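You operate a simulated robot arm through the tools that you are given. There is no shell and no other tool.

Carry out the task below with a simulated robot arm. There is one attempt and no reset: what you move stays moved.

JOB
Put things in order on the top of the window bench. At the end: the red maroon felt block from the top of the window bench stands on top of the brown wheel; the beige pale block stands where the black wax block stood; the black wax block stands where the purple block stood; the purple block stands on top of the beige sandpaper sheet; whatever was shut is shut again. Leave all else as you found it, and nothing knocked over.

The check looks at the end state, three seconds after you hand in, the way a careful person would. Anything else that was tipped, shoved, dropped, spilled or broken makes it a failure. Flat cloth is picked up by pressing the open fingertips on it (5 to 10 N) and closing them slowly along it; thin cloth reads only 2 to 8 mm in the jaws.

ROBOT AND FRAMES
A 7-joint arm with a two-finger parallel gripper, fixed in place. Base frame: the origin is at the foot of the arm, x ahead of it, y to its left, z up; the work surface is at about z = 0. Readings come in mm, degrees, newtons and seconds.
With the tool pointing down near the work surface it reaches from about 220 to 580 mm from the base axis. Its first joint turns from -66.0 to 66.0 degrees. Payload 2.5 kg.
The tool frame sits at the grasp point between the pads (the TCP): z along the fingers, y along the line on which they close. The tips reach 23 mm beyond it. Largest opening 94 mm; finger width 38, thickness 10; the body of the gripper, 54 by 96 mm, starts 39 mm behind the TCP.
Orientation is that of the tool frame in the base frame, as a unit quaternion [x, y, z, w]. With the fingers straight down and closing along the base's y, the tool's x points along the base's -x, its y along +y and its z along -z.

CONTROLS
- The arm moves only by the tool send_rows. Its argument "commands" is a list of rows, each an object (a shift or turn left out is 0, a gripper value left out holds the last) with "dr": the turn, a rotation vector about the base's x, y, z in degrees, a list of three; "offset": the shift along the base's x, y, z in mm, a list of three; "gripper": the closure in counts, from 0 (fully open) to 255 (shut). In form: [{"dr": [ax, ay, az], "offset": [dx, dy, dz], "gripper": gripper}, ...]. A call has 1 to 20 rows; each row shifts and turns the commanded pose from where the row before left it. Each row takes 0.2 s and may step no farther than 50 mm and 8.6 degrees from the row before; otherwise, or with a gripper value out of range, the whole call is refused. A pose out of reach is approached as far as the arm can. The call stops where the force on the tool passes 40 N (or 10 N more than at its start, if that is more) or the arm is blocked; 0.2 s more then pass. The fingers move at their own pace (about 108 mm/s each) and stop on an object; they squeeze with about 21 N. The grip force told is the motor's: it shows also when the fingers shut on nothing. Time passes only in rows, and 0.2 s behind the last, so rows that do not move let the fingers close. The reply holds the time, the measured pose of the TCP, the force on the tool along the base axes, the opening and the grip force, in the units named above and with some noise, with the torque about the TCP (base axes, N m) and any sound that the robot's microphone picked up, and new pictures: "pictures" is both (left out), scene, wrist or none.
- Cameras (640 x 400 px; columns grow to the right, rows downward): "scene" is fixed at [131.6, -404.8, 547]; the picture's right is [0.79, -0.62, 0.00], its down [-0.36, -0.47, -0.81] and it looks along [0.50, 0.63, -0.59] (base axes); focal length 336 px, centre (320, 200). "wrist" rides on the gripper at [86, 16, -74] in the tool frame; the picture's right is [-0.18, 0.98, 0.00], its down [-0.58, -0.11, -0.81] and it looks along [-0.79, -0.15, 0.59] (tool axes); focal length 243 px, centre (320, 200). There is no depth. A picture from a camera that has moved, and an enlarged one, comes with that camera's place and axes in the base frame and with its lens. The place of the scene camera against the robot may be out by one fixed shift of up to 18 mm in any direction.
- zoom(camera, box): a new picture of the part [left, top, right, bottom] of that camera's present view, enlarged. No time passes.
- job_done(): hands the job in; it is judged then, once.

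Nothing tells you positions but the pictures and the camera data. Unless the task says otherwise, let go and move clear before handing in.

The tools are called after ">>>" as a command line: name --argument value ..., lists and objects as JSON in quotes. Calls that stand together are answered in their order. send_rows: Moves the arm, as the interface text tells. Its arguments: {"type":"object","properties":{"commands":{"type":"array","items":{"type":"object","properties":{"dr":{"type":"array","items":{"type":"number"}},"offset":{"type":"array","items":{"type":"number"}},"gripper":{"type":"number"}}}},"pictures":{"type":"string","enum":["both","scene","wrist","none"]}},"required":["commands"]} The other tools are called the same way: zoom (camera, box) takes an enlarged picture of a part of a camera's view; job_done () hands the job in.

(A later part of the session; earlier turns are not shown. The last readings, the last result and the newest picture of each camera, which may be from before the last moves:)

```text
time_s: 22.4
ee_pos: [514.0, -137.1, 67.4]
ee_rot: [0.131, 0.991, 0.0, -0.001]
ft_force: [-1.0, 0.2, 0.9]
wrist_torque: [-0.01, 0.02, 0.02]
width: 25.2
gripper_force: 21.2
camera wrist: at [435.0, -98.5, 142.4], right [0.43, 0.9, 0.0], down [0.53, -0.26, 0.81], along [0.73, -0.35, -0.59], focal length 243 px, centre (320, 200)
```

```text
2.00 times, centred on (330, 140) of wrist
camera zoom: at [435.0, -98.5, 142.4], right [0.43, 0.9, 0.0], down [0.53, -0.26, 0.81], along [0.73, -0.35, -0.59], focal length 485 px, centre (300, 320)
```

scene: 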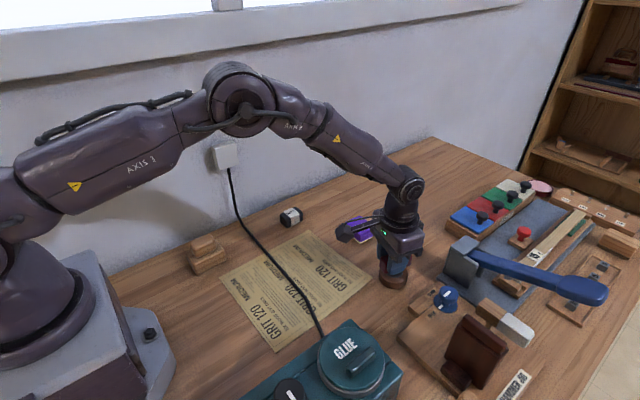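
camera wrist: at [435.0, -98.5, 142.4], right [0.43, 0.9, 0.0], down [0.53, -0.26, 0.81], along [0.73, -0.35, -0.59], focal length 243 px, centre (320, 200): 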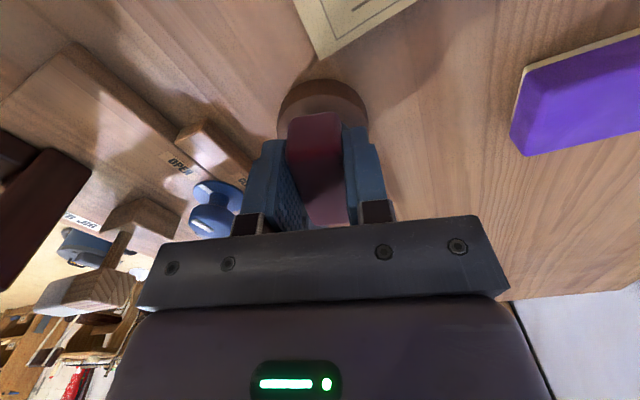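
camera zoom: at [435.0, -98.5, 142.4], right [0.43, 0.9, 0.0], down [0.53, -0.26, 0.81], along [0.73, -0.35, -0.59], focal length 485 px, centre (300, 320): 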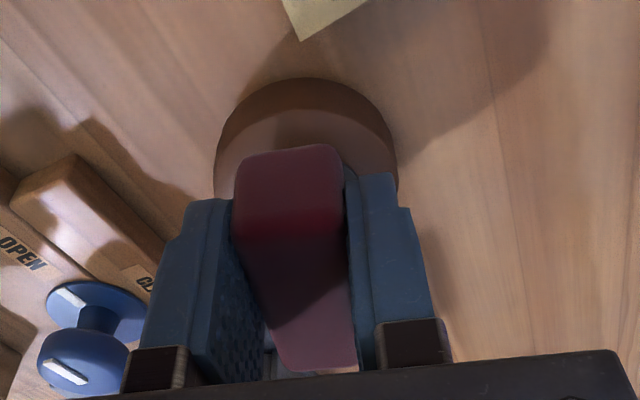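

>>> send_rows --commands '[{"offset": [0, 0, -5]}, {"offset": [0, 0, -2]}, {}]' --pictures "none"

>>> send_rows --commands '[{"offset": [0, 0, -1.5]}, {}]' --pictures "none"

>>> send_rows --commands '[{"offset": [0, 0, -1.5]}, {}]' --pictures "scene"

>>> zoom --camera "scene" --box '[360, 230, 430, 300]'

```text
time_s: 23.2
ee_pos: [515.0, -138.0, 61.0]
ee_rot: [0.132, 0.991, 0.0, 0.0]
ft_force: [-0.5, 0.0, 0.0]
wrist_torque: [0.01, 0.02, 0.0]
width: 24.9
gripper_force: 20.5
```

```text
time_s: 23.8
ee_pos: [514.9, -137.5, 58.6]
ee_rot: [0.132, 0.991, 0.0, 0.0]
ft_force: [0.4, -0.2, 0.1]
wrist_torque: [0.03, -0.02, 0.02]
width: 25.0
gripper_force: 20.6
```

```text
time_s: 24.4
ee_pos: [514.4, -137.4, 57.5]
ee_rot: [0.131, 0.991, 0.0, 0.0]
ft_force: [0.5, -0.3, -0.7]
wrist_torque: [0.02, 0.01, -0.04]
width: 25.0
gripper_force: 20.8
```

scene: 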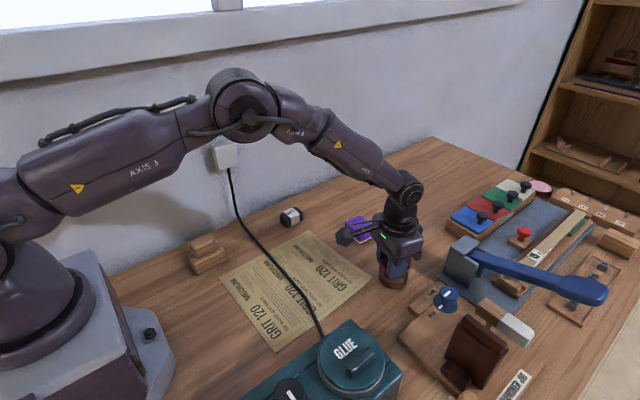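

```text
5.71 times, centred on (395, 265) of scene
camera zoom: at [131.6, -404.8, 547.0], right [0.79, -0.62, 0.0], down [-0.36, -0.47, -0.81], along [0.5, 0.63, -0.59], focal length 1918 px, centre (-109, -171)
```

zoom: 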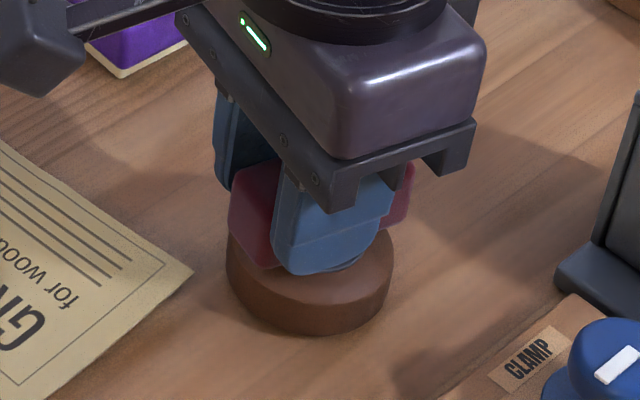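

Not in contact yet, as the force is still near zero. I'll keep going down in 1 mm steps.

>>> send_rows --commands '[{"offset": [0, 0, -1]}, {}]' --pictures "none"

>>> send_rows --commands '[{"offset": [0, 0, -1]}, {}]' --pictures "none"

>>> send_rows --commands '[{"offset": [0, 0, -1]}, {}]' --pictures "none"

```text
time_s: 25.0
ee_pos: [513.7, -137.5, 57.2]
ee_rot: [0.131, 0.991, 0.0, 0.001]
ft_force: [-0.1, 0.4, -0.3]
wrist_torque: [0.02, 0.01, -0.02]
width: 25.2
gripper_force: 20.8
```

```text
time_s: 25.6
ee_pos: [514.7, -136.4, 56.8]
ee_rot: [0.131, 0.991, 0.0, -0.001]
ft_force: [-1.5, 0.1, 6.3]
wrist_torque: [-0.05, 0.04, -0.02]
width: 24.9
gripper_force: 21.1
```

```text
time_s: 26.2
ee_pos: [515.8, -137.1, 56.8]
ee_rot: [0.132, 0.991, 0.0, 0.002]
ft_force: [-5.5, -0.1, 16.0]
wrist_torque: [-0.06, 0.05, -0.01]
width: 25.1
gripper_force: 21.3
```

Contact at z≈56.8, which puts the wheel top at about 27 mm as expected. I'll ease off the pressure and open gently to about 45 mm.

>>> send_rows --commands '[{"offset": [0, 0, 1.2]}, {"gripper": 180}, {"gripper": 170}, {"gripper": 150}, {"gripper": 130}, {}]' --pictures "wrist"

>>> zoom --camera "scene" --box '[360, 230, 430, 300]'

```text
time_s: 27.6
ee_pos: [516.7, -136.3, 55.2]
ee_rot: [0.132, 0.991, 0.0, 0.0]
ft_force: [-0.2, 0.1, -0.2]
wrist_torque: [0.01, 0.02, 0.04]
width: 46.0
gripper_force: 0.0
camera wrist: at [435.9, -98.3, 131.0], right [0.43, 0.9, 0.0], down [0.53, -0.26, 0.81], along [0.73, -0.35, -0.59], focal length 243 px, centre (320, 200)
```

wrist: 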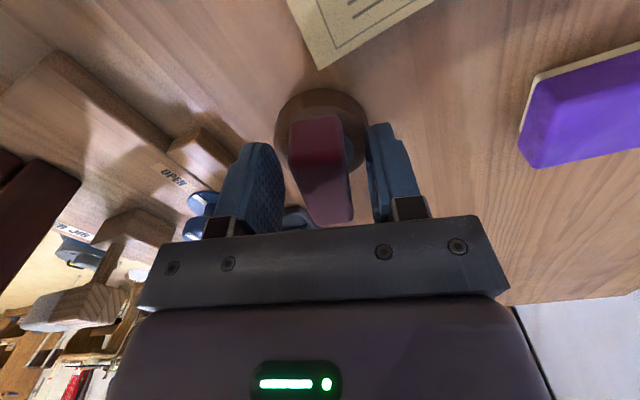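

```text
5.71 times, centred on (395, 265) of scene
camera zoom: at [131.6, -404.8, 547.0], right [0.79, -0.62, 0.0], down [-0.36, -0.47, -0.81], along [0.5, 0.63, -0.59], focal length 1918 px, centre (-109, -171)
```

zoom: 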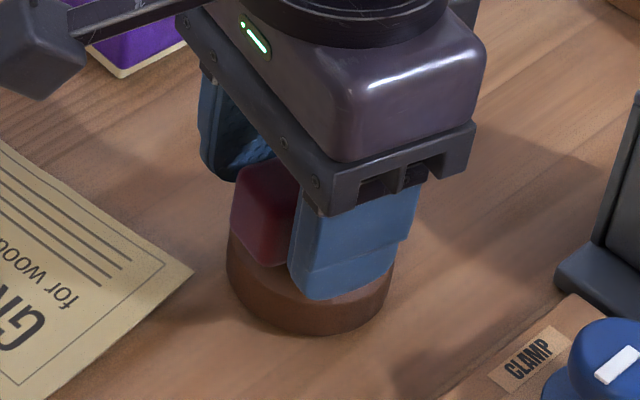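

The maroon block is resting on the wheel and released. I'll lift straight up and inspect it.

>>> send_rows --commands '[{"offset": [0, 0, 10]}, {"offset": [0, 0, 20]}, {"offset": [0, 0, 30]}, {"offset": [-10, 0, 40]}, {"offset": [-10, 0, 30]}, {}]'

>>> zoom --camera "scene" --box '[340, 220, 440, 310]'

>>> zoom --camera "wrist" --box '[260, 30, 400, 150]'

```text
time_s: 29.0
ee_pos: [493.1, -137.1, 185.0]
ee_rot: [0.131, 0.991, 0.0, -0.001]
ft_force: [1.0, 0.0, 0.2]
wrist_torque: [-0.02, -0.02, 0.01]
width: 45.8
gripper_force: 0.0
camera wrist: at [414.4, -98.9, 260.6], right [0.43, 0.9, 0.0], down [0.53, -0.26, 0.81], along [0.73, -0.35, -0.59], focal length 243 px, centre (320, 200)
```

scene: 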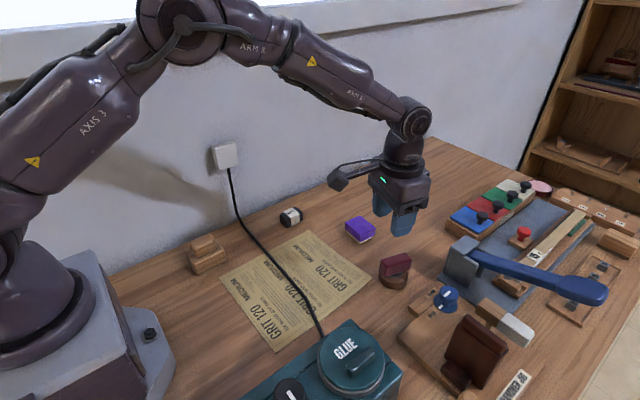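
wrist: 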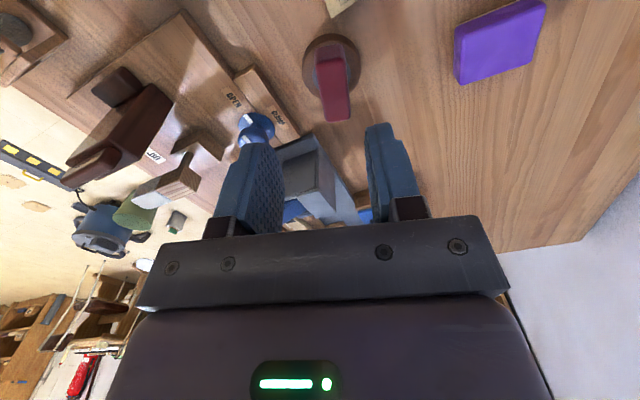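

```text
4.44 times, centred on (390, 265) of scene
camera zoom: at [131.6, -404.8, 547.0], right [0.79, -0.62, 0.0], down [-0.36, -0.47, -0.81], along [0.5, 0.63, -0.59], focal length 1491 px, centre (9, -89)
```

zoom: 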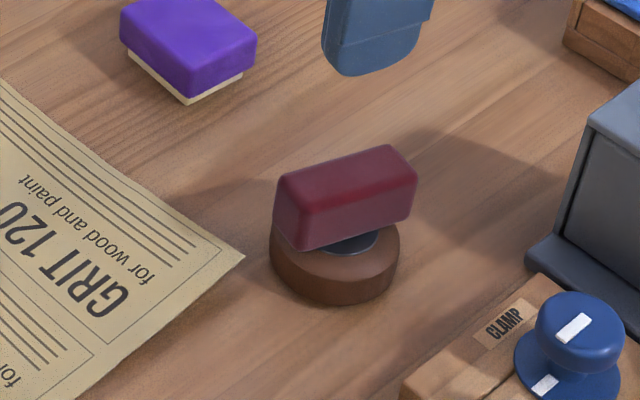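

```text
3.33 times, centred on (330, 90) of wrist
camera zoom: at [414.4, -98.9, 260.6], right [0.43, 0.9, 0.0], down [0.53, -0.26, 0.81], along [0.73, -0.35, -0.59], focal length 809 px, centre (287, 567)
```

zoom: 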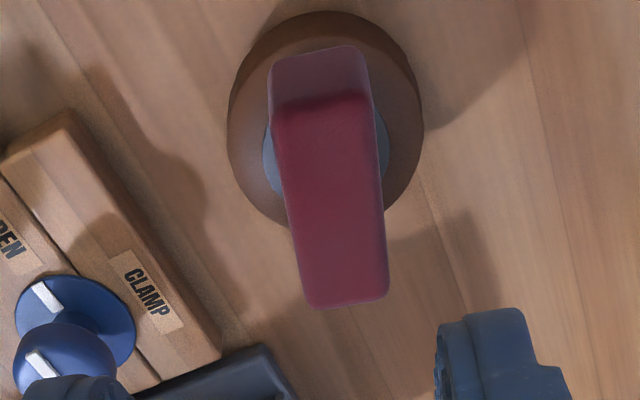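

The maroon block sits well centred on the wheel. Next is the purple block at about (568,1); I'll fly there with the gripper fully open and take a closer look.

>>> send_rows --commands '[{"dr": [0, 0, 2.3], "offset": [8, 28, 0], "gripper": 0}, {"dr": [0, 0, 2.3], "offset": [8, 28, -10]}, {"dr": [0, 0, 2.3], "offset": [8, 28, -20]}, {"dr": [0, 0, 2.3], "offset": [8, 28, -20]}, {"dr": [0, 0, 2.3], "offset": [8, 26, -20]}, {}]' --pictures "wrist"

>>> zoom --camera "wrist" --box '[240, 0, 440, 140]'

```text
time_s: 30.4
ee_pos: [534.7, 0.6, 115.5]
ee_rot: [0.031, 1.0, 0.0, 0.001]
ft_force: [1.0, 0.0, -0.3]
wrist_torque: [0.02, -0.01, -0.03]
width: 93.9
gripper_force: 0.0
camera wrist: at [448.4, 22.2, 190.4], right [0.25, 0.97, 0.0], down [0.57, -0.14, 0.81], along [0.78, -0.2, -0.59], focal length 243 px, centre (320, 200)
```

wrist: 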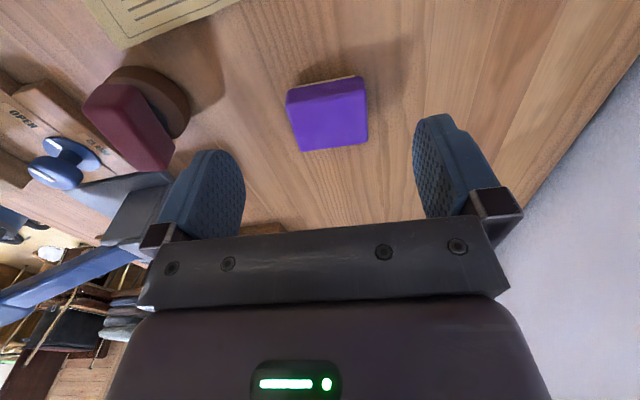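

```text
2.86 times, centred on (340, 70) of wrist
camera zoom: at [448.4, 22.2, 190.4], right [0.25, 0.97, 0.0], down [0.57, -0.14, 0.81], along [0.78, -0.2, -0.59], focal length 693 px, centre (263, 571)
```

zoom: 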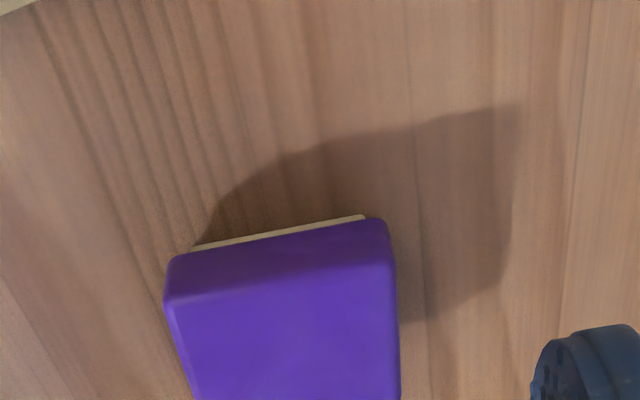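

>>> zoom --camera "wrist" --box '[270, 65, 390, 165]'

```text
4.00 times, centred on (330, 115) of wrist
camera zoom: at [448.4, 22.2, 190.4], right [0.25, 0.97, 0.0], down [0.57, -0.14, 0.81], along [0.78, -0.2, -0.59], focal length 970 px, centre (280, 540)
```

zoom: 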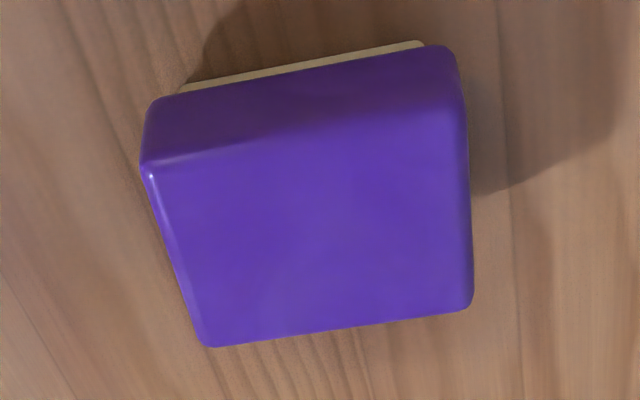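

The purple block is centred near (567,0), yaw about -2.5°, with a top around z=29. I'll move over it and descend.

>>> send_rows --commands '[{"dr": [0, 0, 1], "offset": [16, 0, -15]}, {"offset": [15.5, 0, -20]}, {"offset": [0, 0, -20]}, {"offset": [0, 0, -20]}, {"offset": [0, 0, -10]}, {}]'

```text
time_s: 31.8
ee_pos: [567.6, 1.8, 30.5]
ee_rot: [0.023, 1.0, 0.0, 0.0]
ft_force: [-0.3, -0.3, 0.1]
wrist_torque: [0.0, 0.03, 0.02]
width: 94.2
gripper_force: 0.0
camera wrist: at [481.4, 21.4, 105.7], right [0.23, 0.97, 0.0], down [0.58, -0.14, 0.81], along [0.79, -0.18, -0.59], focal length 243 px, centre (320, 200)
```

scene: 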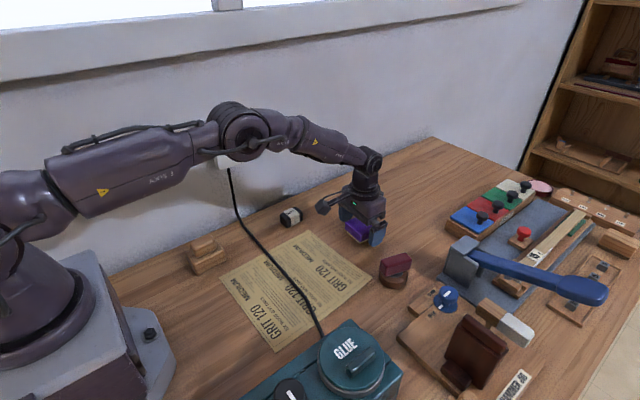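
wrist: 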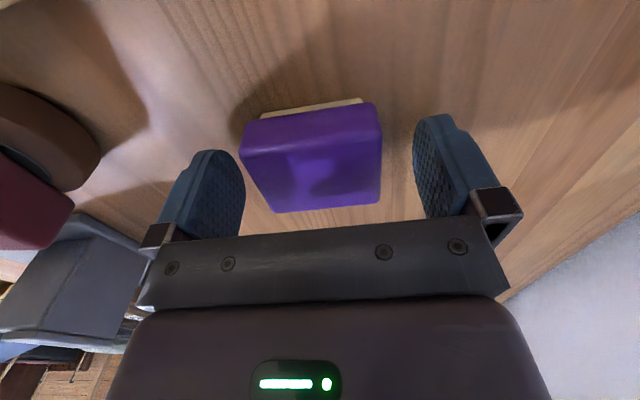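

>>> send_rows --commands '[{"gripper": 70}, {"gripper": 95}, {"gripper": 255}, {"gripper": 255}]' --pictures "none"

>>> send_rows --commands '[{"offset": [0, 0, 5]}, {"offset": [0, 0, 10]}, {"offset": [0, 0, 10]}, {}]'

>>> zoom --camera "scene" --box '[310, 180, 410, 260]'

```text
time_s: 32.8
ee_pos: [567.7, 0.1, 29.7]
ee_rot: [0.024, 1.0, 0.0, -0.001]
ft_force: [-0.7, 0.7, -0.4]
wrist_torque: [-0.03, 0.0, 0.01]
width: 59.4
gripper_force: 21.2
```

```text
time_s: 33.8
ee_pos: [566.0, 1.7, 56.0]
ee_rot: [0.023, 1.0, 0.0, 0.0]
ft_force: [0.1, 0.0, -0.2]
wrist_torque: [-0.01, -0.01, 0.01]
width: 59.5
gripper_force: 21.0
camera wrist: at [481.7, 22.0, 131.3], right [0.23, 0.97, 0.0], down [0.58, -0.14, 0.81], along [0.78, -0.18, -0.59], focal length 243 px, centre (320, 200)
```

scene: 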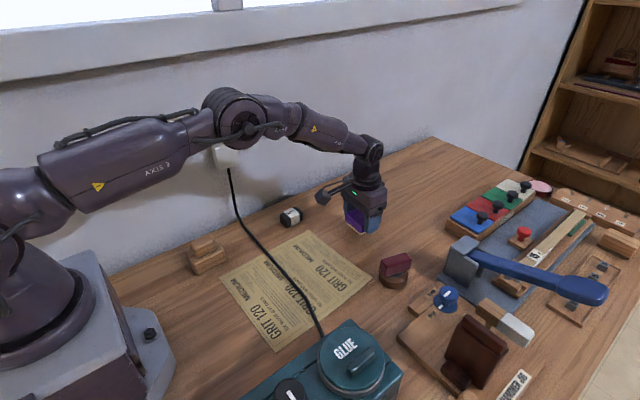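
wrist: 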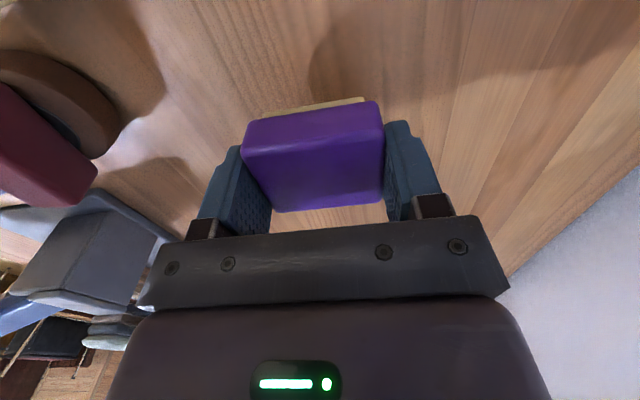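

```text
5.00 times, centred on (360, 220) of scene
camera zoom: at [131.6, -404.8, 547.0], right [0.79, -0.62, 0.0], down [-0.36, -0.47, -0.81], along [0.5, 0.63, -0.59], focal length 1678 px, centre (120, 100)
```

zoom: 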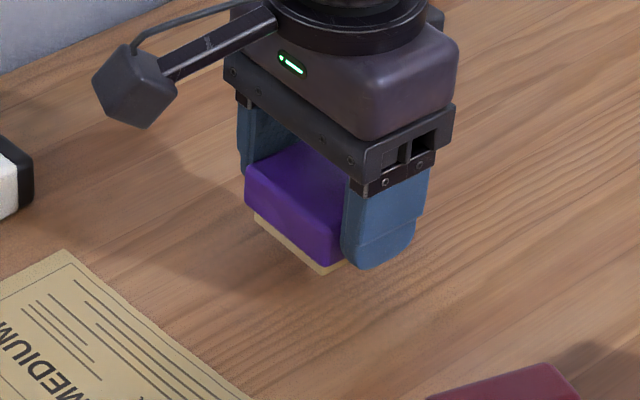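

The pale sole lifts together with the purple body, so it's one block. I'll carry it to the cord-free right part of the sandpaper sheet.

>>> send_rows --commands '[{"offset": [0, 0, 30]}, {"offset": [-10, 0, 30]}, {"offset": [-30, 0, 10]}, {"offset": [-30, -3, 0]}, {"offset": [-30, -3, 0]}, {"offset": [-20, -3, 0]}, {}]'

```text
time_s: 35.4
ee_pos: [448.5, -6.4, 127.4]
ee_rot: [0.023, 1.0, 0.0, 0.0]
ft_force: [0.7, -0.6, 0.0]
wrist_torque: [-0.01, -0.01, 0.0]
width: 59.3
gripper_force: 21.2
camera wrist: at [362.5, 13.2, 200.9], right [0.23, 0.97, 0.0], down [0.58, -0.14, 0.81], along [0.79, -0.18, -0.59], focal length 243 px, centre (320, 200)
```

scene: 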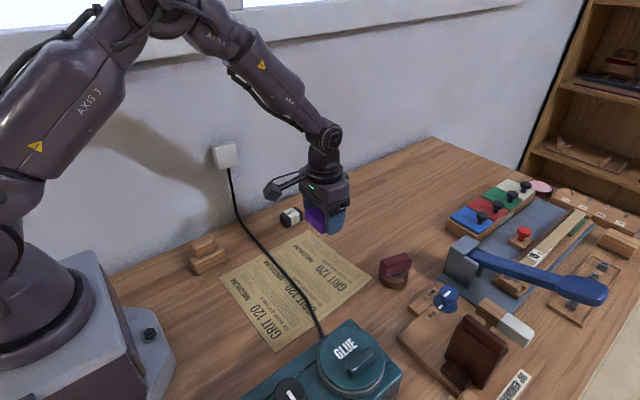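
wrist: 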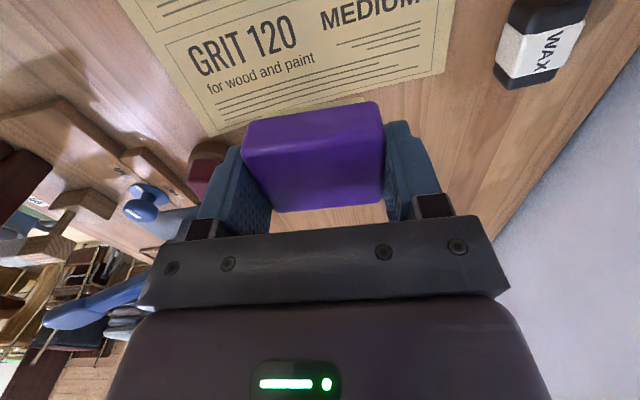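

The free column of the sheet spans x≈410–490 here, and the cord is near x≈350. I'll lower the purple block at about (440,-10).

>>> send_rows --commands '[{"offset": [-8, -3, -20]}, {"offset": [0, 0, -30]}, {"offset": [0, 0, -25]}, {"offset": [0, 0, -15]}, {}]'

>>> zoom --camera "scene" --box '[240, 200, 380, 320]'

```text
time_s: 36.6
ee_pos: [441.3, -8.9, 36.0]
ee_rot: [0.022, 1.0, 0.0, 0.0]
ft_force: [-0.6, -0.6, 0.1]
wrist_torque: [0.04, -0.02, 0.0]
width: 59.5
gripper_force: 21.0
camera wrist: at [354.5, 11.1, 111.0], right [0.23, 0.97, 0.0], down [0.58, -0.14, 0.81], along [0.78, -0.18, -0.59], focal length 243 px, centre (320, 200)
```

scene: 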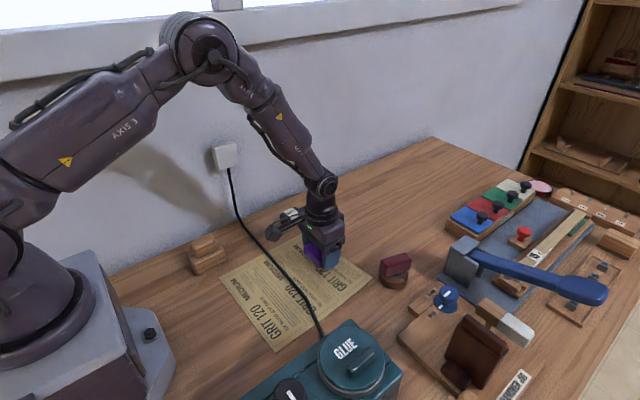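
wrist: 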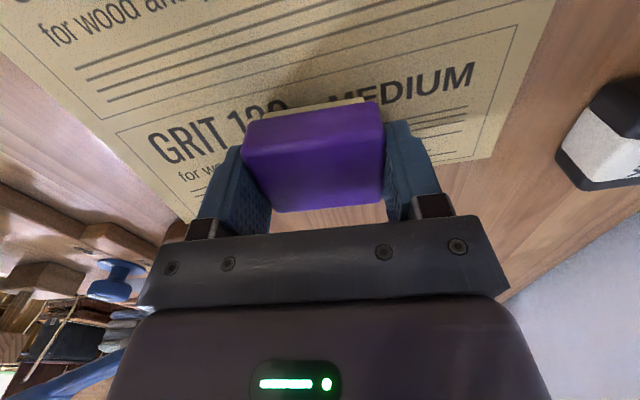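

```text
3.33 times, centred on (310, 260) of scene
camera zoom: at [131.6, -404.8, 547.0], right [0.79, -0.62, 0.0], down [-0.36, -0.47, -0.81], along [0.5, 0.63, -0.59], focal length 1119 px, centre (353, 0)
```

zoom: 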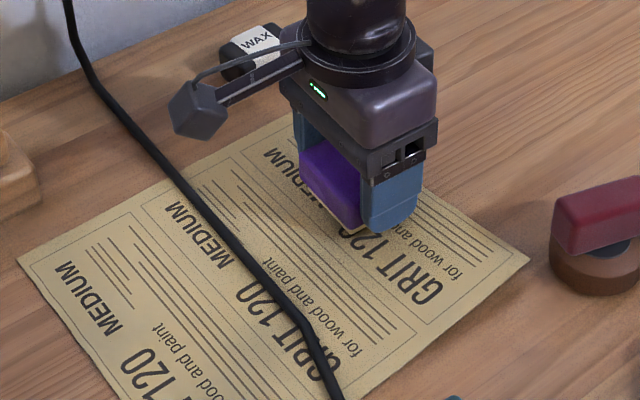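

>>> send_rows --commands '[{"offset": [0, 0, -4]}, {}]' --pictures "none"

>>> send_rows --commands '[{"offset": [0, 0, -1]}, {}]' --pictures "none"

>>> send_rows --commands '[{"offset": [0, 0, -1]}, {}]' --pictures "none"

```text
time_s: 37.2
ee_pos: [441.0, -8.8, 33.7]
ee_rot: [0.023, 1.0, 0.0, 0.002]
ft_force: [-3.6, 2.6, 15.1]
wrist_torque: [-0.25, -0.1, -0.06]
width: 59.6
gripper_force: 20.7
```

```text
time_s: 37.8
ee_pos: [440.7, -9.9, 32.2]
ee_rot: [0.021, 1.0, 0.001, 0.001]
ft_force: [1.3, 2.4, 17.8]
wrist_torque: [-0.16, -0.15, -0.01]
width: 59.7
gripper_force: 21.2
```

```text
time_s: 38.4
ee_pos: [439.9, -9.7, 30.0]
ee_rot: [0.023, 1.0, 0.001, 0.0]
ft_force: [2.4, 2.0, 17.0]
wrist_torque: [-0.1, -0.18, 0.05]
width: 59.7
gripper_force: 21.1
```

Contact reached and the block is pressed onto the sheet. I'll ease up slightly, open, and check.

>>> send_rows --commands '[{"offset": [0, 0, 1.5]}, {"gripper": 85}, {"gripper": 75}, {"gripper": 60}, {"gripper": 40}, {}]' --pictures "both"

>>> zoom --camera "scene" --box '[270, 200, 370, 290]'

```text
time_s: 39.8
ee_pos: [438.7, -10.9, 30.9]
ee_rot: [0.023, 1.0, 0.0, 0.0]
ft_force: [0.3, -0.7, 0.6]
wrist_torque: [-0.02, -0.03, -0.01]
width: 79.2
gripper_force: 0.2
camera wrist: at [353.3, 10.1, 106.0], right [0.23, 0.97, 0.0], down [0.58, -0.14, 0.81], along [0.78, -0.18, -0.59], focal length 243 px, centre (320, 200)
```

scene: 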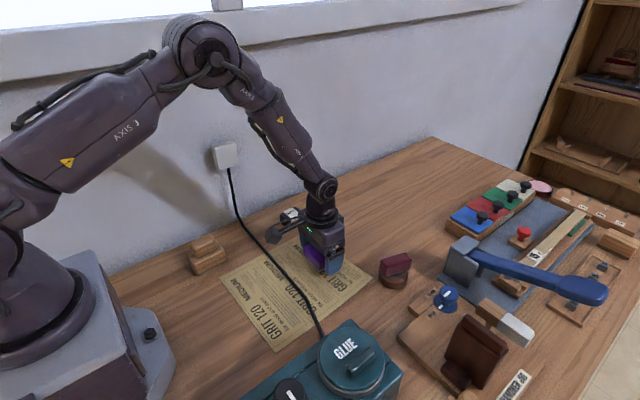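
wrist: 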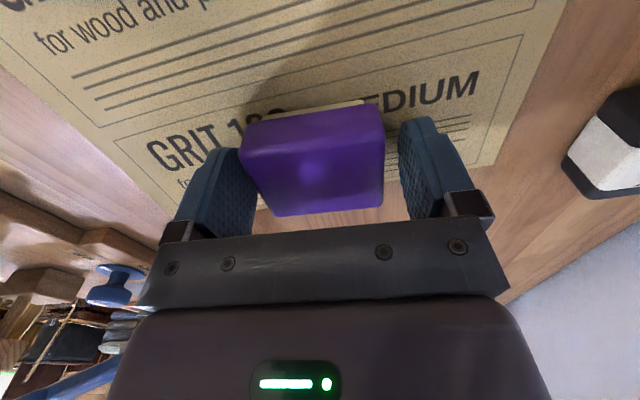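

```text
4.44 times, centred on (320, 245) of scene
camera zoom: at [131.6, -404.8, 547.0], right [0.79, -0.62, 0.0], down [-0.36, -0.47, -0.81], along [0.5, 0.63, -0.59], focal length 1491 px, centre (320, 0)
```

zoom: 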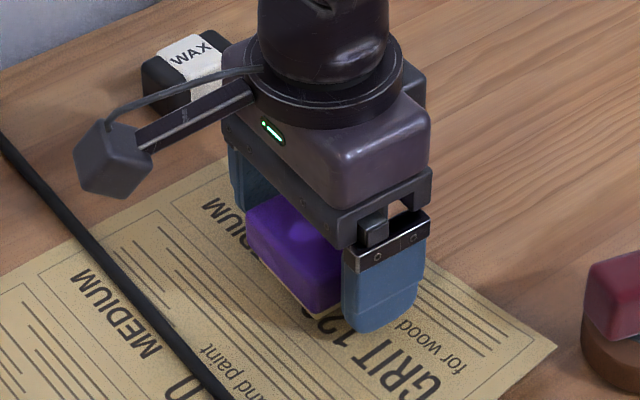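

>>> send_rows --commands '[{"gripper": 20}, {"offset": [0, 0, 10], "gripper": 0}, {"offset": [0, 0, 20]}, {"offset": [0, 0, 30]}, {"offset": [-10, 0, 40]}, {"offset": [-30, 0, 30]}, {"offset": [-30, 0, 10]}, {}]'

>>> zoom --camera "scene" --box '[270, 220, 370, 300]'

>>> zoom --camera "wrist" --box '[220, 20, 420, 160]'

```text
time_s: 41.6
ee_pos: [368.3, -11.1, 172.8]
ee_rot: [0.022, 1.0, 0.0, 0.0]
ft_force: [0.3, 0.1, 0.0]
wrist_torque: [-0.03, 0.0, -0.02]
width: 93.9
gripper_force: 0.1
camera wrist: at [282.0, 9.9, 246.4], right [0.23, 0.97, 0.0], down [0.58, -0.14, 0.81], along [0.78, -0.18, -0.59], focal length 243 px, centre (320, 200)
```

scene: 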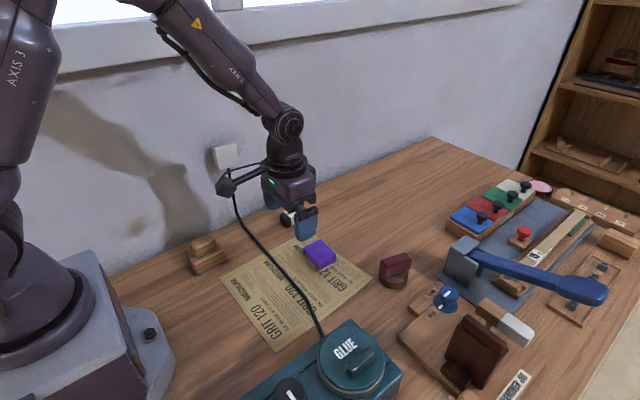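
wrist: 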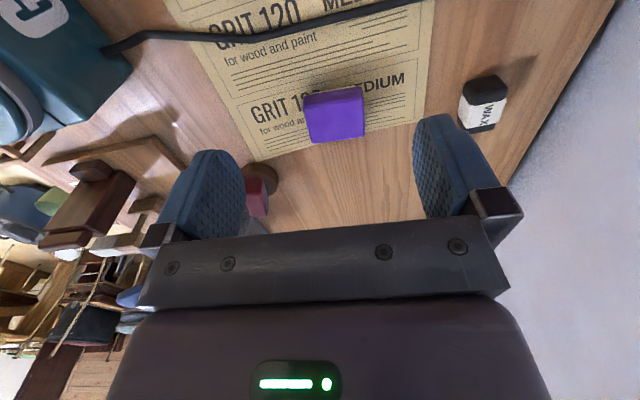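

```text
5.00 times, centred on (320, 260) of scene
camera zoom: at [131.6, -404.8, 547.0], right [0.79, -0.62, 0.0], down [-0.36, -0.47, -0.81], along [0.5, 0.63, -0.59], focal length 1678 px, centre (320, -100)
```

zoom: 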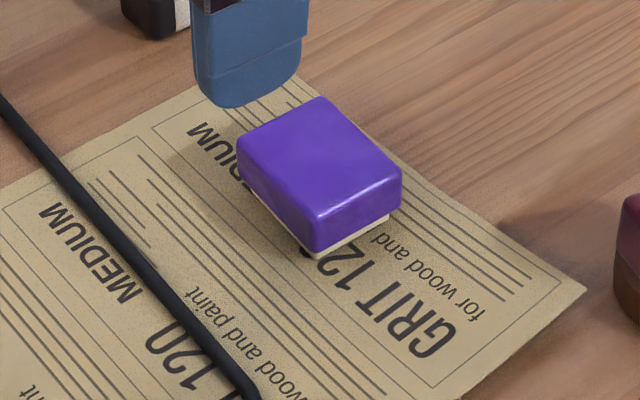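

```text
2.86 times, centred on (320, 90) of wrist
camera zoom: at [282.0, 9.9, 246.4], right [0.23, 0.97, 0.0], down [0.58, -0.14, 0.81], along [0.78, -0.18, -0.59], focal length 693 px, centre (320, 514)
```

zoom: 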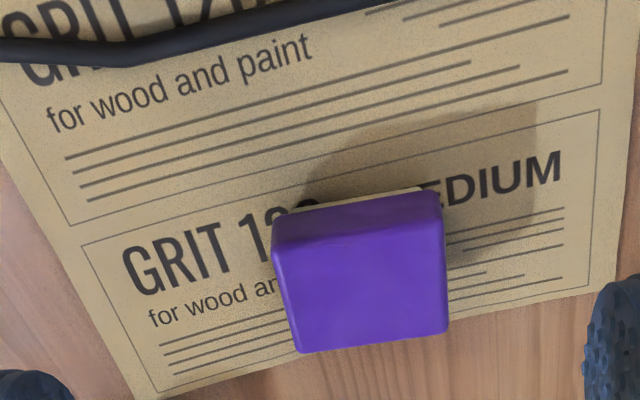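

The purple block is resting flat on the sandpaper, clear of the cord. Next I'll measure the wax block.

>>> zoom --camera "wrist" --box '[440, 60, 530, 140]'

>>> send_rows --commands '[{"dr": [0, 0, 3], "offset": [10, 30, 0]}, {"dr": [0, 0, 3], "offset": [10, 35, 0]}, {"dr": [0, 0, 3], "offset": [10, 35, 0]}, {"dr": [0, 0, 3], "offset": [10, 35, -10]}, {"dr": [0, 0, 3], "offset": [10, 0, -20]}, {}]'

```text
5.00 times, centred on (485, 100) of wrist
camera zoom: at [282.0, 9.9, 246.4], right [0.23, 0.97, 0.0], down [0.58, -0.14, 0.81], along [0.78, -0.18, -0.59], focal length 1213 px, centre (-505, 700)
```

zoom: 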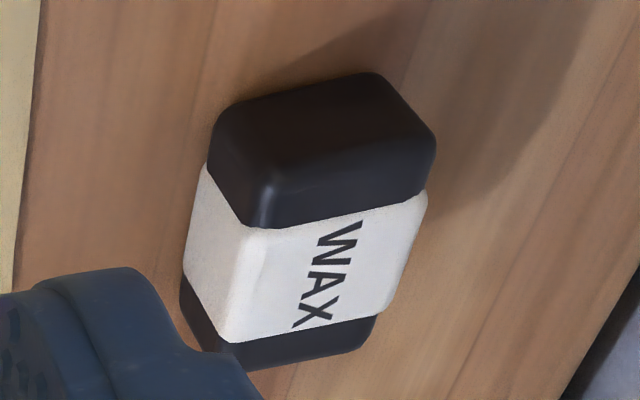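

```text
time_s: 43.0
ee_pos: [419.1, 125.7, 141.3]
ee_rot: [-0.107, 0.994, 0.0, 0.0]
ft_force: [0.4, 0.4, 0.9]
wrist_torque: [0.04, -0.02, -0.01]
width: 94.1
gripper_force: 0.1
camera wrist: at [331.2, 122.9, 215.8], right [-0.03, 1.0, 0.0], down [0.59, 0.02, 0.81], along [0.81, 0.03, -0.59], focal length 243 px, centre (320, 200)
```

scene: 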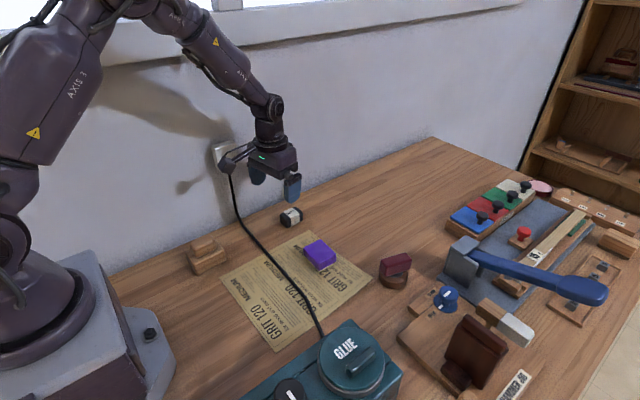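
wrist: 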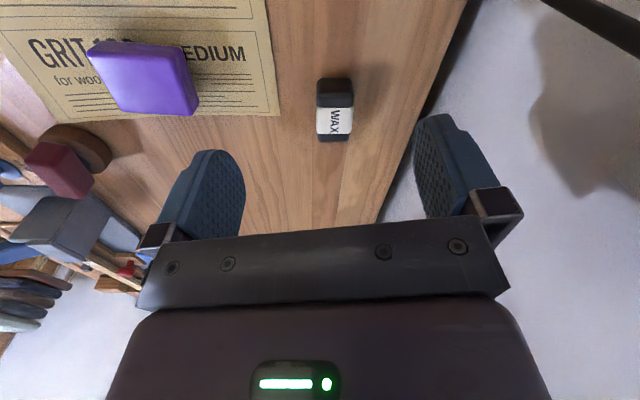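

>>> zoom --camera "wrist" --box '[290, 65, 390, 155]'

>>> zoom --camera "scene" --box '[265, 190, 325, 240]'

```text
4.44 times, centred on (340, 110) of wrist
camera zoom: at [331.2, 122.9, 215.8], right [-0.03, 1.0, 0.0], down [0.59, 0.02, 0.81], along [0.81, 0.03, -0.59], focal length 1078 px, centre (231, 600)
```

zoom: 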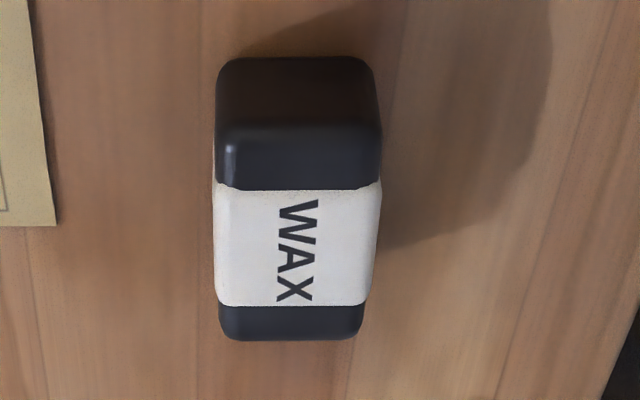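

```text
8.00 times, centred on (295, 215) of scene
camera zoom: at [131.6, -404.8, 547.0], right [0.79, -0.62, 0.0], down [-0.36, -0.47, -0.81], along [0.5, 0.63, -0.59], focal length 2685 px, centre (520, 80)
```

zoom: 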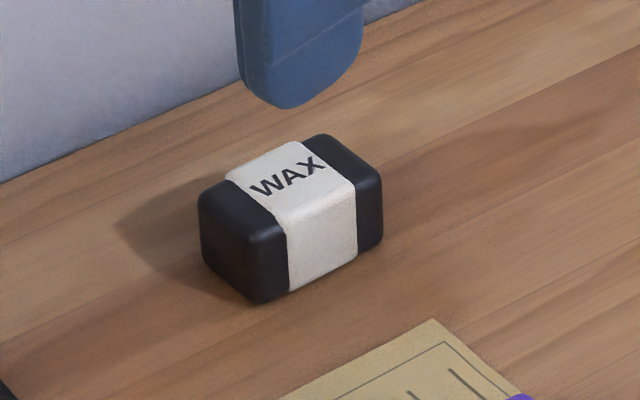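

The wax block is centred near (466.7,141), yaw about 3°, 48×31×27 mm. I'll move over it and descend.

>>> send_rows --commands '[{"dr": [0, 0, -4.5], "offset": [24, 8, 0]}, {"dr": [0, 0, -4.5], "offset": [23.5, 7.5, -20]}, {"offset": [0, 0, -30]}, {"offset": [0, 0, -25]}, {}]'

>>> zoom --camera "wrist" --box '[160, 60, 500, 240]'

```text
time_s: 44.2
ee_pos: [467.7, 140.5, 65.7]
ee_rot: [-0.03, 1.0, 0.0, 0.0]
ft_force: [0.6, 0.7, 0.5]
wrist_torque: [0.01, 0.0, 0.02]
width: 94.1
gripper_force: 0.1
camera wrist: at [379.3, 151.0, 140.8], right [0.13, 0.99, 0.0], down [0.59, -0.07, 0.81], along [0.8, -0.1, -0.59], focal length 243 px, centre (320, 200)
```

scene: 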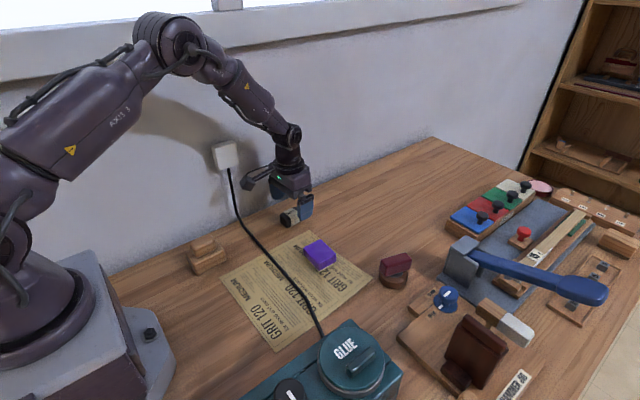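
wrist: 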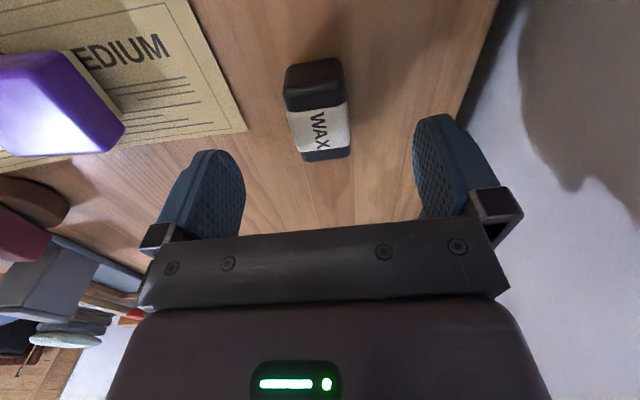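

```text
1.88 times, centred on (330, 150) of wrist
camera zoom: at [379.3, 151.0, 140.8], right [0.13, 0.99, 0.0], down [0.59, -0.07, 0.81], along [0.8, -0.1, -0.59], focal length 457 px, centre (301, 294)
```

zoom: 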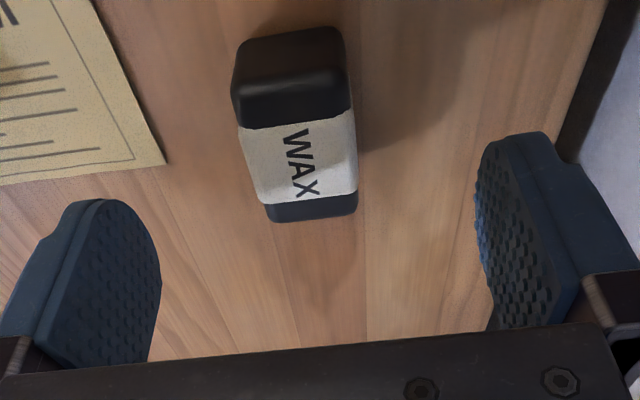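

>>> send_rows --commands '[{"offset": [-1, 0.5, -20]}, {"offset": [0, 0, -12]}, {"offset": [0, 0, -5.5]}, {}, {"gripper": 110}, {"gripper": 160}, {"gripper": 255}, {"gripper": 255}]' --pictures "wrist"

```text
time_s: 46.0
ee_pos: [465.3, 140.0, 28.8]
ee_rot: [-0.029, 1.0, 0.0, 0.0]
ft_force: [1.5, -0.4, -0.1]
wrist_torque: [-0.01, 0.02, 0.0]
width: 31.0
gripper_force: 20.7
camera wrist: at [378.4, 151.1, 104.0], right [0.13, 0.99, 0.0], down [0.59, -0.07, 0.81], along [0.8, -0.1, -0.59], focal length 243 px, centre (320, 200)
```

wrist: 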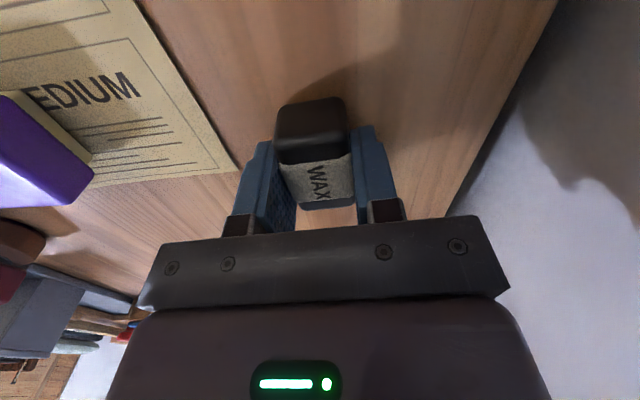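

Wax gripped at 31 mm. I'll lift it and carry it to the purple block's old spot at (567,0).

>>> send_rows --commands '[{"offset": [0, 0, 10]}, {"offset": [0, 0, 30]}, {"offset": [0, 0, 40]}, {"dr": [0, 0, -1], "offset": [17, -28, 10]}, {"dr": [0, 0, -1], "offset": [21, -28, 0]}, {"dr": [0, 0, -1], "offset": [21, -28, 0]}, {"dr": [0, 0, -1], "offset": [21, -28, 0]}, {"dr": [0, 0, -1], "offset": [20, -28, -10]}, {}]'

```text
time_s: 48.0
ee_pos: [566.0, -0.1, 108.6]
ee_rot: [0.015, 1.0, 0.0, 0.001]
ft_force: [-0.1, 0.1, -0.6]
wrist_torque: [0.01, 0.0, 0.0]
width: 31.3
gripper_force: 20.7
camera wrist: at [480.0, 19.1, 183.2], right [0.21, 0.98, 0.0], down [0.58, -0.13, 0.81], along [0.79, -0.17, -0.59], focal length 243 px, centre (320, 200)
```

scene: 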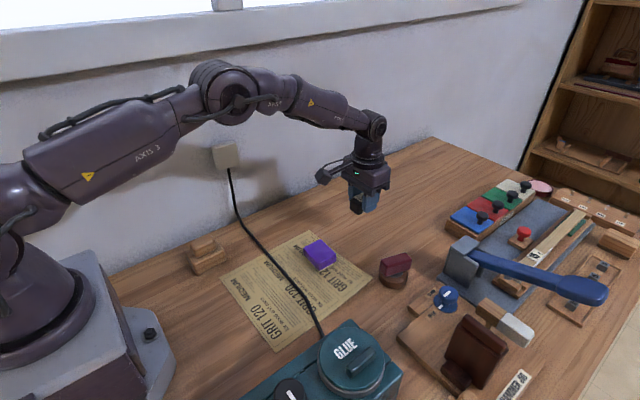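
wrist: 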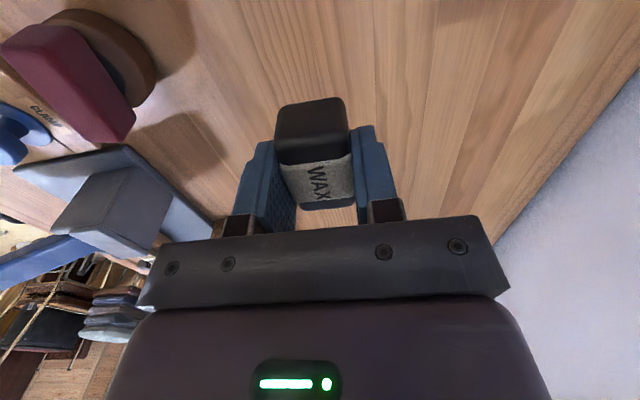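

>>> send_rows --commands '[{"offset": [0.5, 0, -30]}, {"offset": [0, 0, -25]}, {"offset": [0, 0, -15]}, {"offset": [0, 0, -5]}, {}]' --pictures "none"

>>> send_rows --commands '[{"offset": [0, 0, -3]}, {}]' --pictures "none"

>>> send_rows --commands '[{"offset": [0, 0, -1]}, {}]' --pictures "scene"

```text
time_s: 49.2
ee_pos: [565.7, -0.4, 33.5]
ee_rot: [0.014, 1.0, 0.0, 0.0]
ft_force: [0.0, -0.1, -0.7]
wrist_torque: [0.0, 0.0, 0.03]
width: 31.5
gripper_force: 20.5
```

```text
time_s: 49.8
ee_pos: [565.5, -0.5, 31.6]
ee_rot: [0.013, 1.0, 0.0, 0.0]
ft_force: [0.5, 0.0, -1.1]
wrist_torque: [0.01, 0.0, 0.03]
width: 31.5
gripper_force: 20.8
```

```text
time_s: 50.4
ee_pos: [565.8, -0.3, 29.8]
ee_rot: [0.015, 1.0, -0.001, 0.0]
ft_force: [-0.2, 0.4, -1.5]
wrist_torque: [-0.02, 0.0, 0.01]
width: 31.3
gripper_force: 20.9
```

scene: 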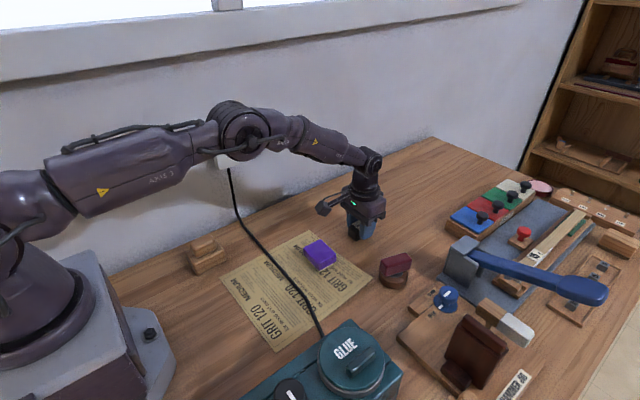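

>>> send_rows --commands '[{"offset": [0, 0, -1]}, {}]' --pictures "none"

>>> send_rows --commands '[{"offset": [0, 0, -0.7]}, {}]' --pictures "none"

```text
time_s: 51.0
ee_pos: [566.4, 1.0, 29.7]
ee_rot: [0.014, 1.0, 0.0, 0.0]
ft_force: [-0.4, 0.1, -0.2]
wrist_torque: [0.0, 0.01, 0.05]
width: 31.1
gripper_force: 21.1
```

```text
time_s: 51.6
ee_pos: [566.1, 0.8, 28.6]
ee_rot: [0.014, 1.0, 0.0, 0.0]
ft_force: [-2.3, -0.8, 6.5]
wrist_torque: [0.01, 0.08, 0.01]
width: 31.6
gripper_force: 21.4
```

Contact with the table (6.5 N). I'll release gently and rise.

>>> send_rows --commands '[{"gripper": 160}, {"gripper": 150}, {"gripper": 130}, {"gripper": 90}, {"gripper": 40}, {}, {"offset": [0, 0, 20]}, {"offset": [0, 0, 30]}, {"offset": [-15, 0, 30]}, {"offset": [-30, 0, 30]}, {"offset": [-30, 5, 20]}, {}]'

>>> zoom --camera "wrist" --box '[260, 20, 420, 150]'

>>> zoom --camera "scene" --box '[280, 190, 420, 290]'

```text
time_s: 54.2
ee_pos: [488.9, 5.7, 159.3]
ee_rot: [0.013, 1.0, 0.0, 0.0]
ft_force: [0.4, 0.4, -0.9]
wrist_torque: [-0.01, 0.0, -0.02]
width: 79.0
gripper_force: 0.0
camera wrist: at [403.6, 25.7, 234.2], right [0.21, 0.98, 0.0], down [0.58, -0.13, 0.81], along [0.79, -0.17, -0.59], focal length 243 px, centre (320, 200)
```

scene: 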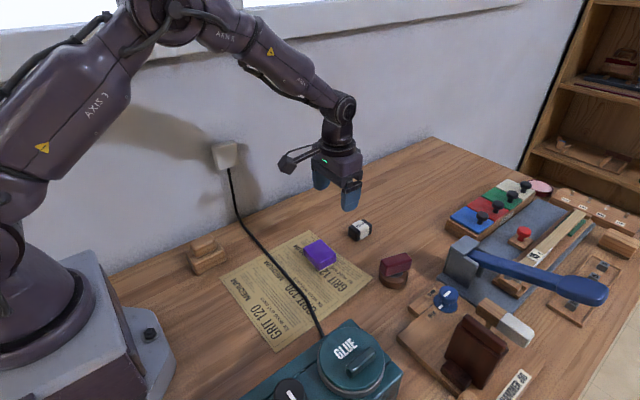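
wrist: 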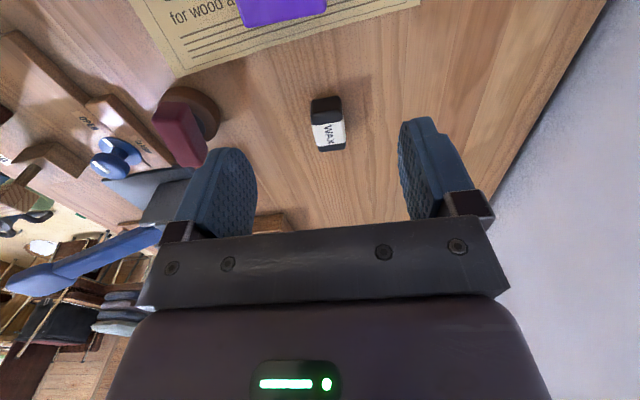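

```text
3.08 times, centred on (340, 85) of wrist
camera zoom: at [403.6, 25.7, 234.2], right [0.21, 0.98, 0.0], down [0.58, -0.13, 0.81], along [0.79, -0.17, -0.59], focal length 746 px, centre (258, 554)
```

zoom: 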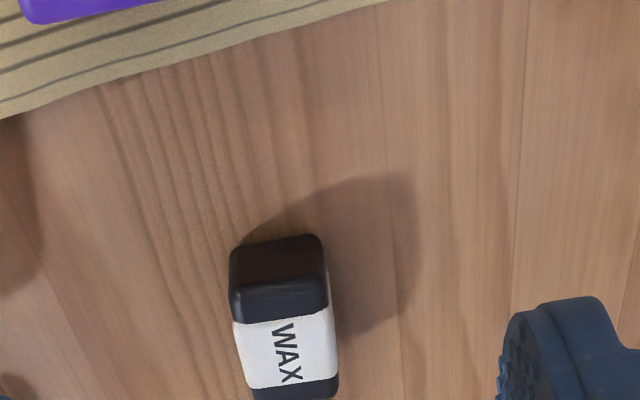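

```text
4.00 times, centred on (350, 240) of scene
camera zoom: at [131.6, -404.8, 547.0], right [0.79, -0.62, 0.0], down [-0.36, -0.47, -0.81], along [0.5, 0.63, -0.59], focal length 1342 px, centre (200, 40)
```

zoom: 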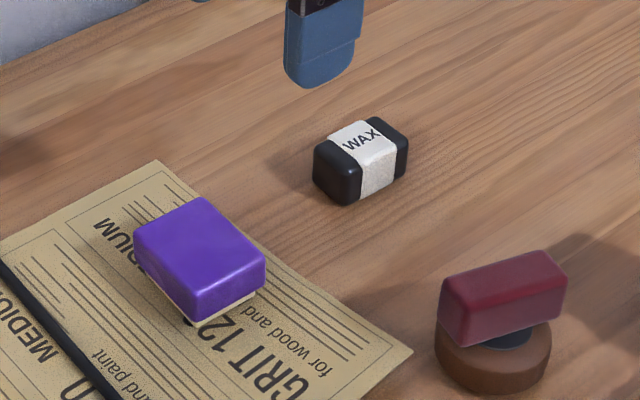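

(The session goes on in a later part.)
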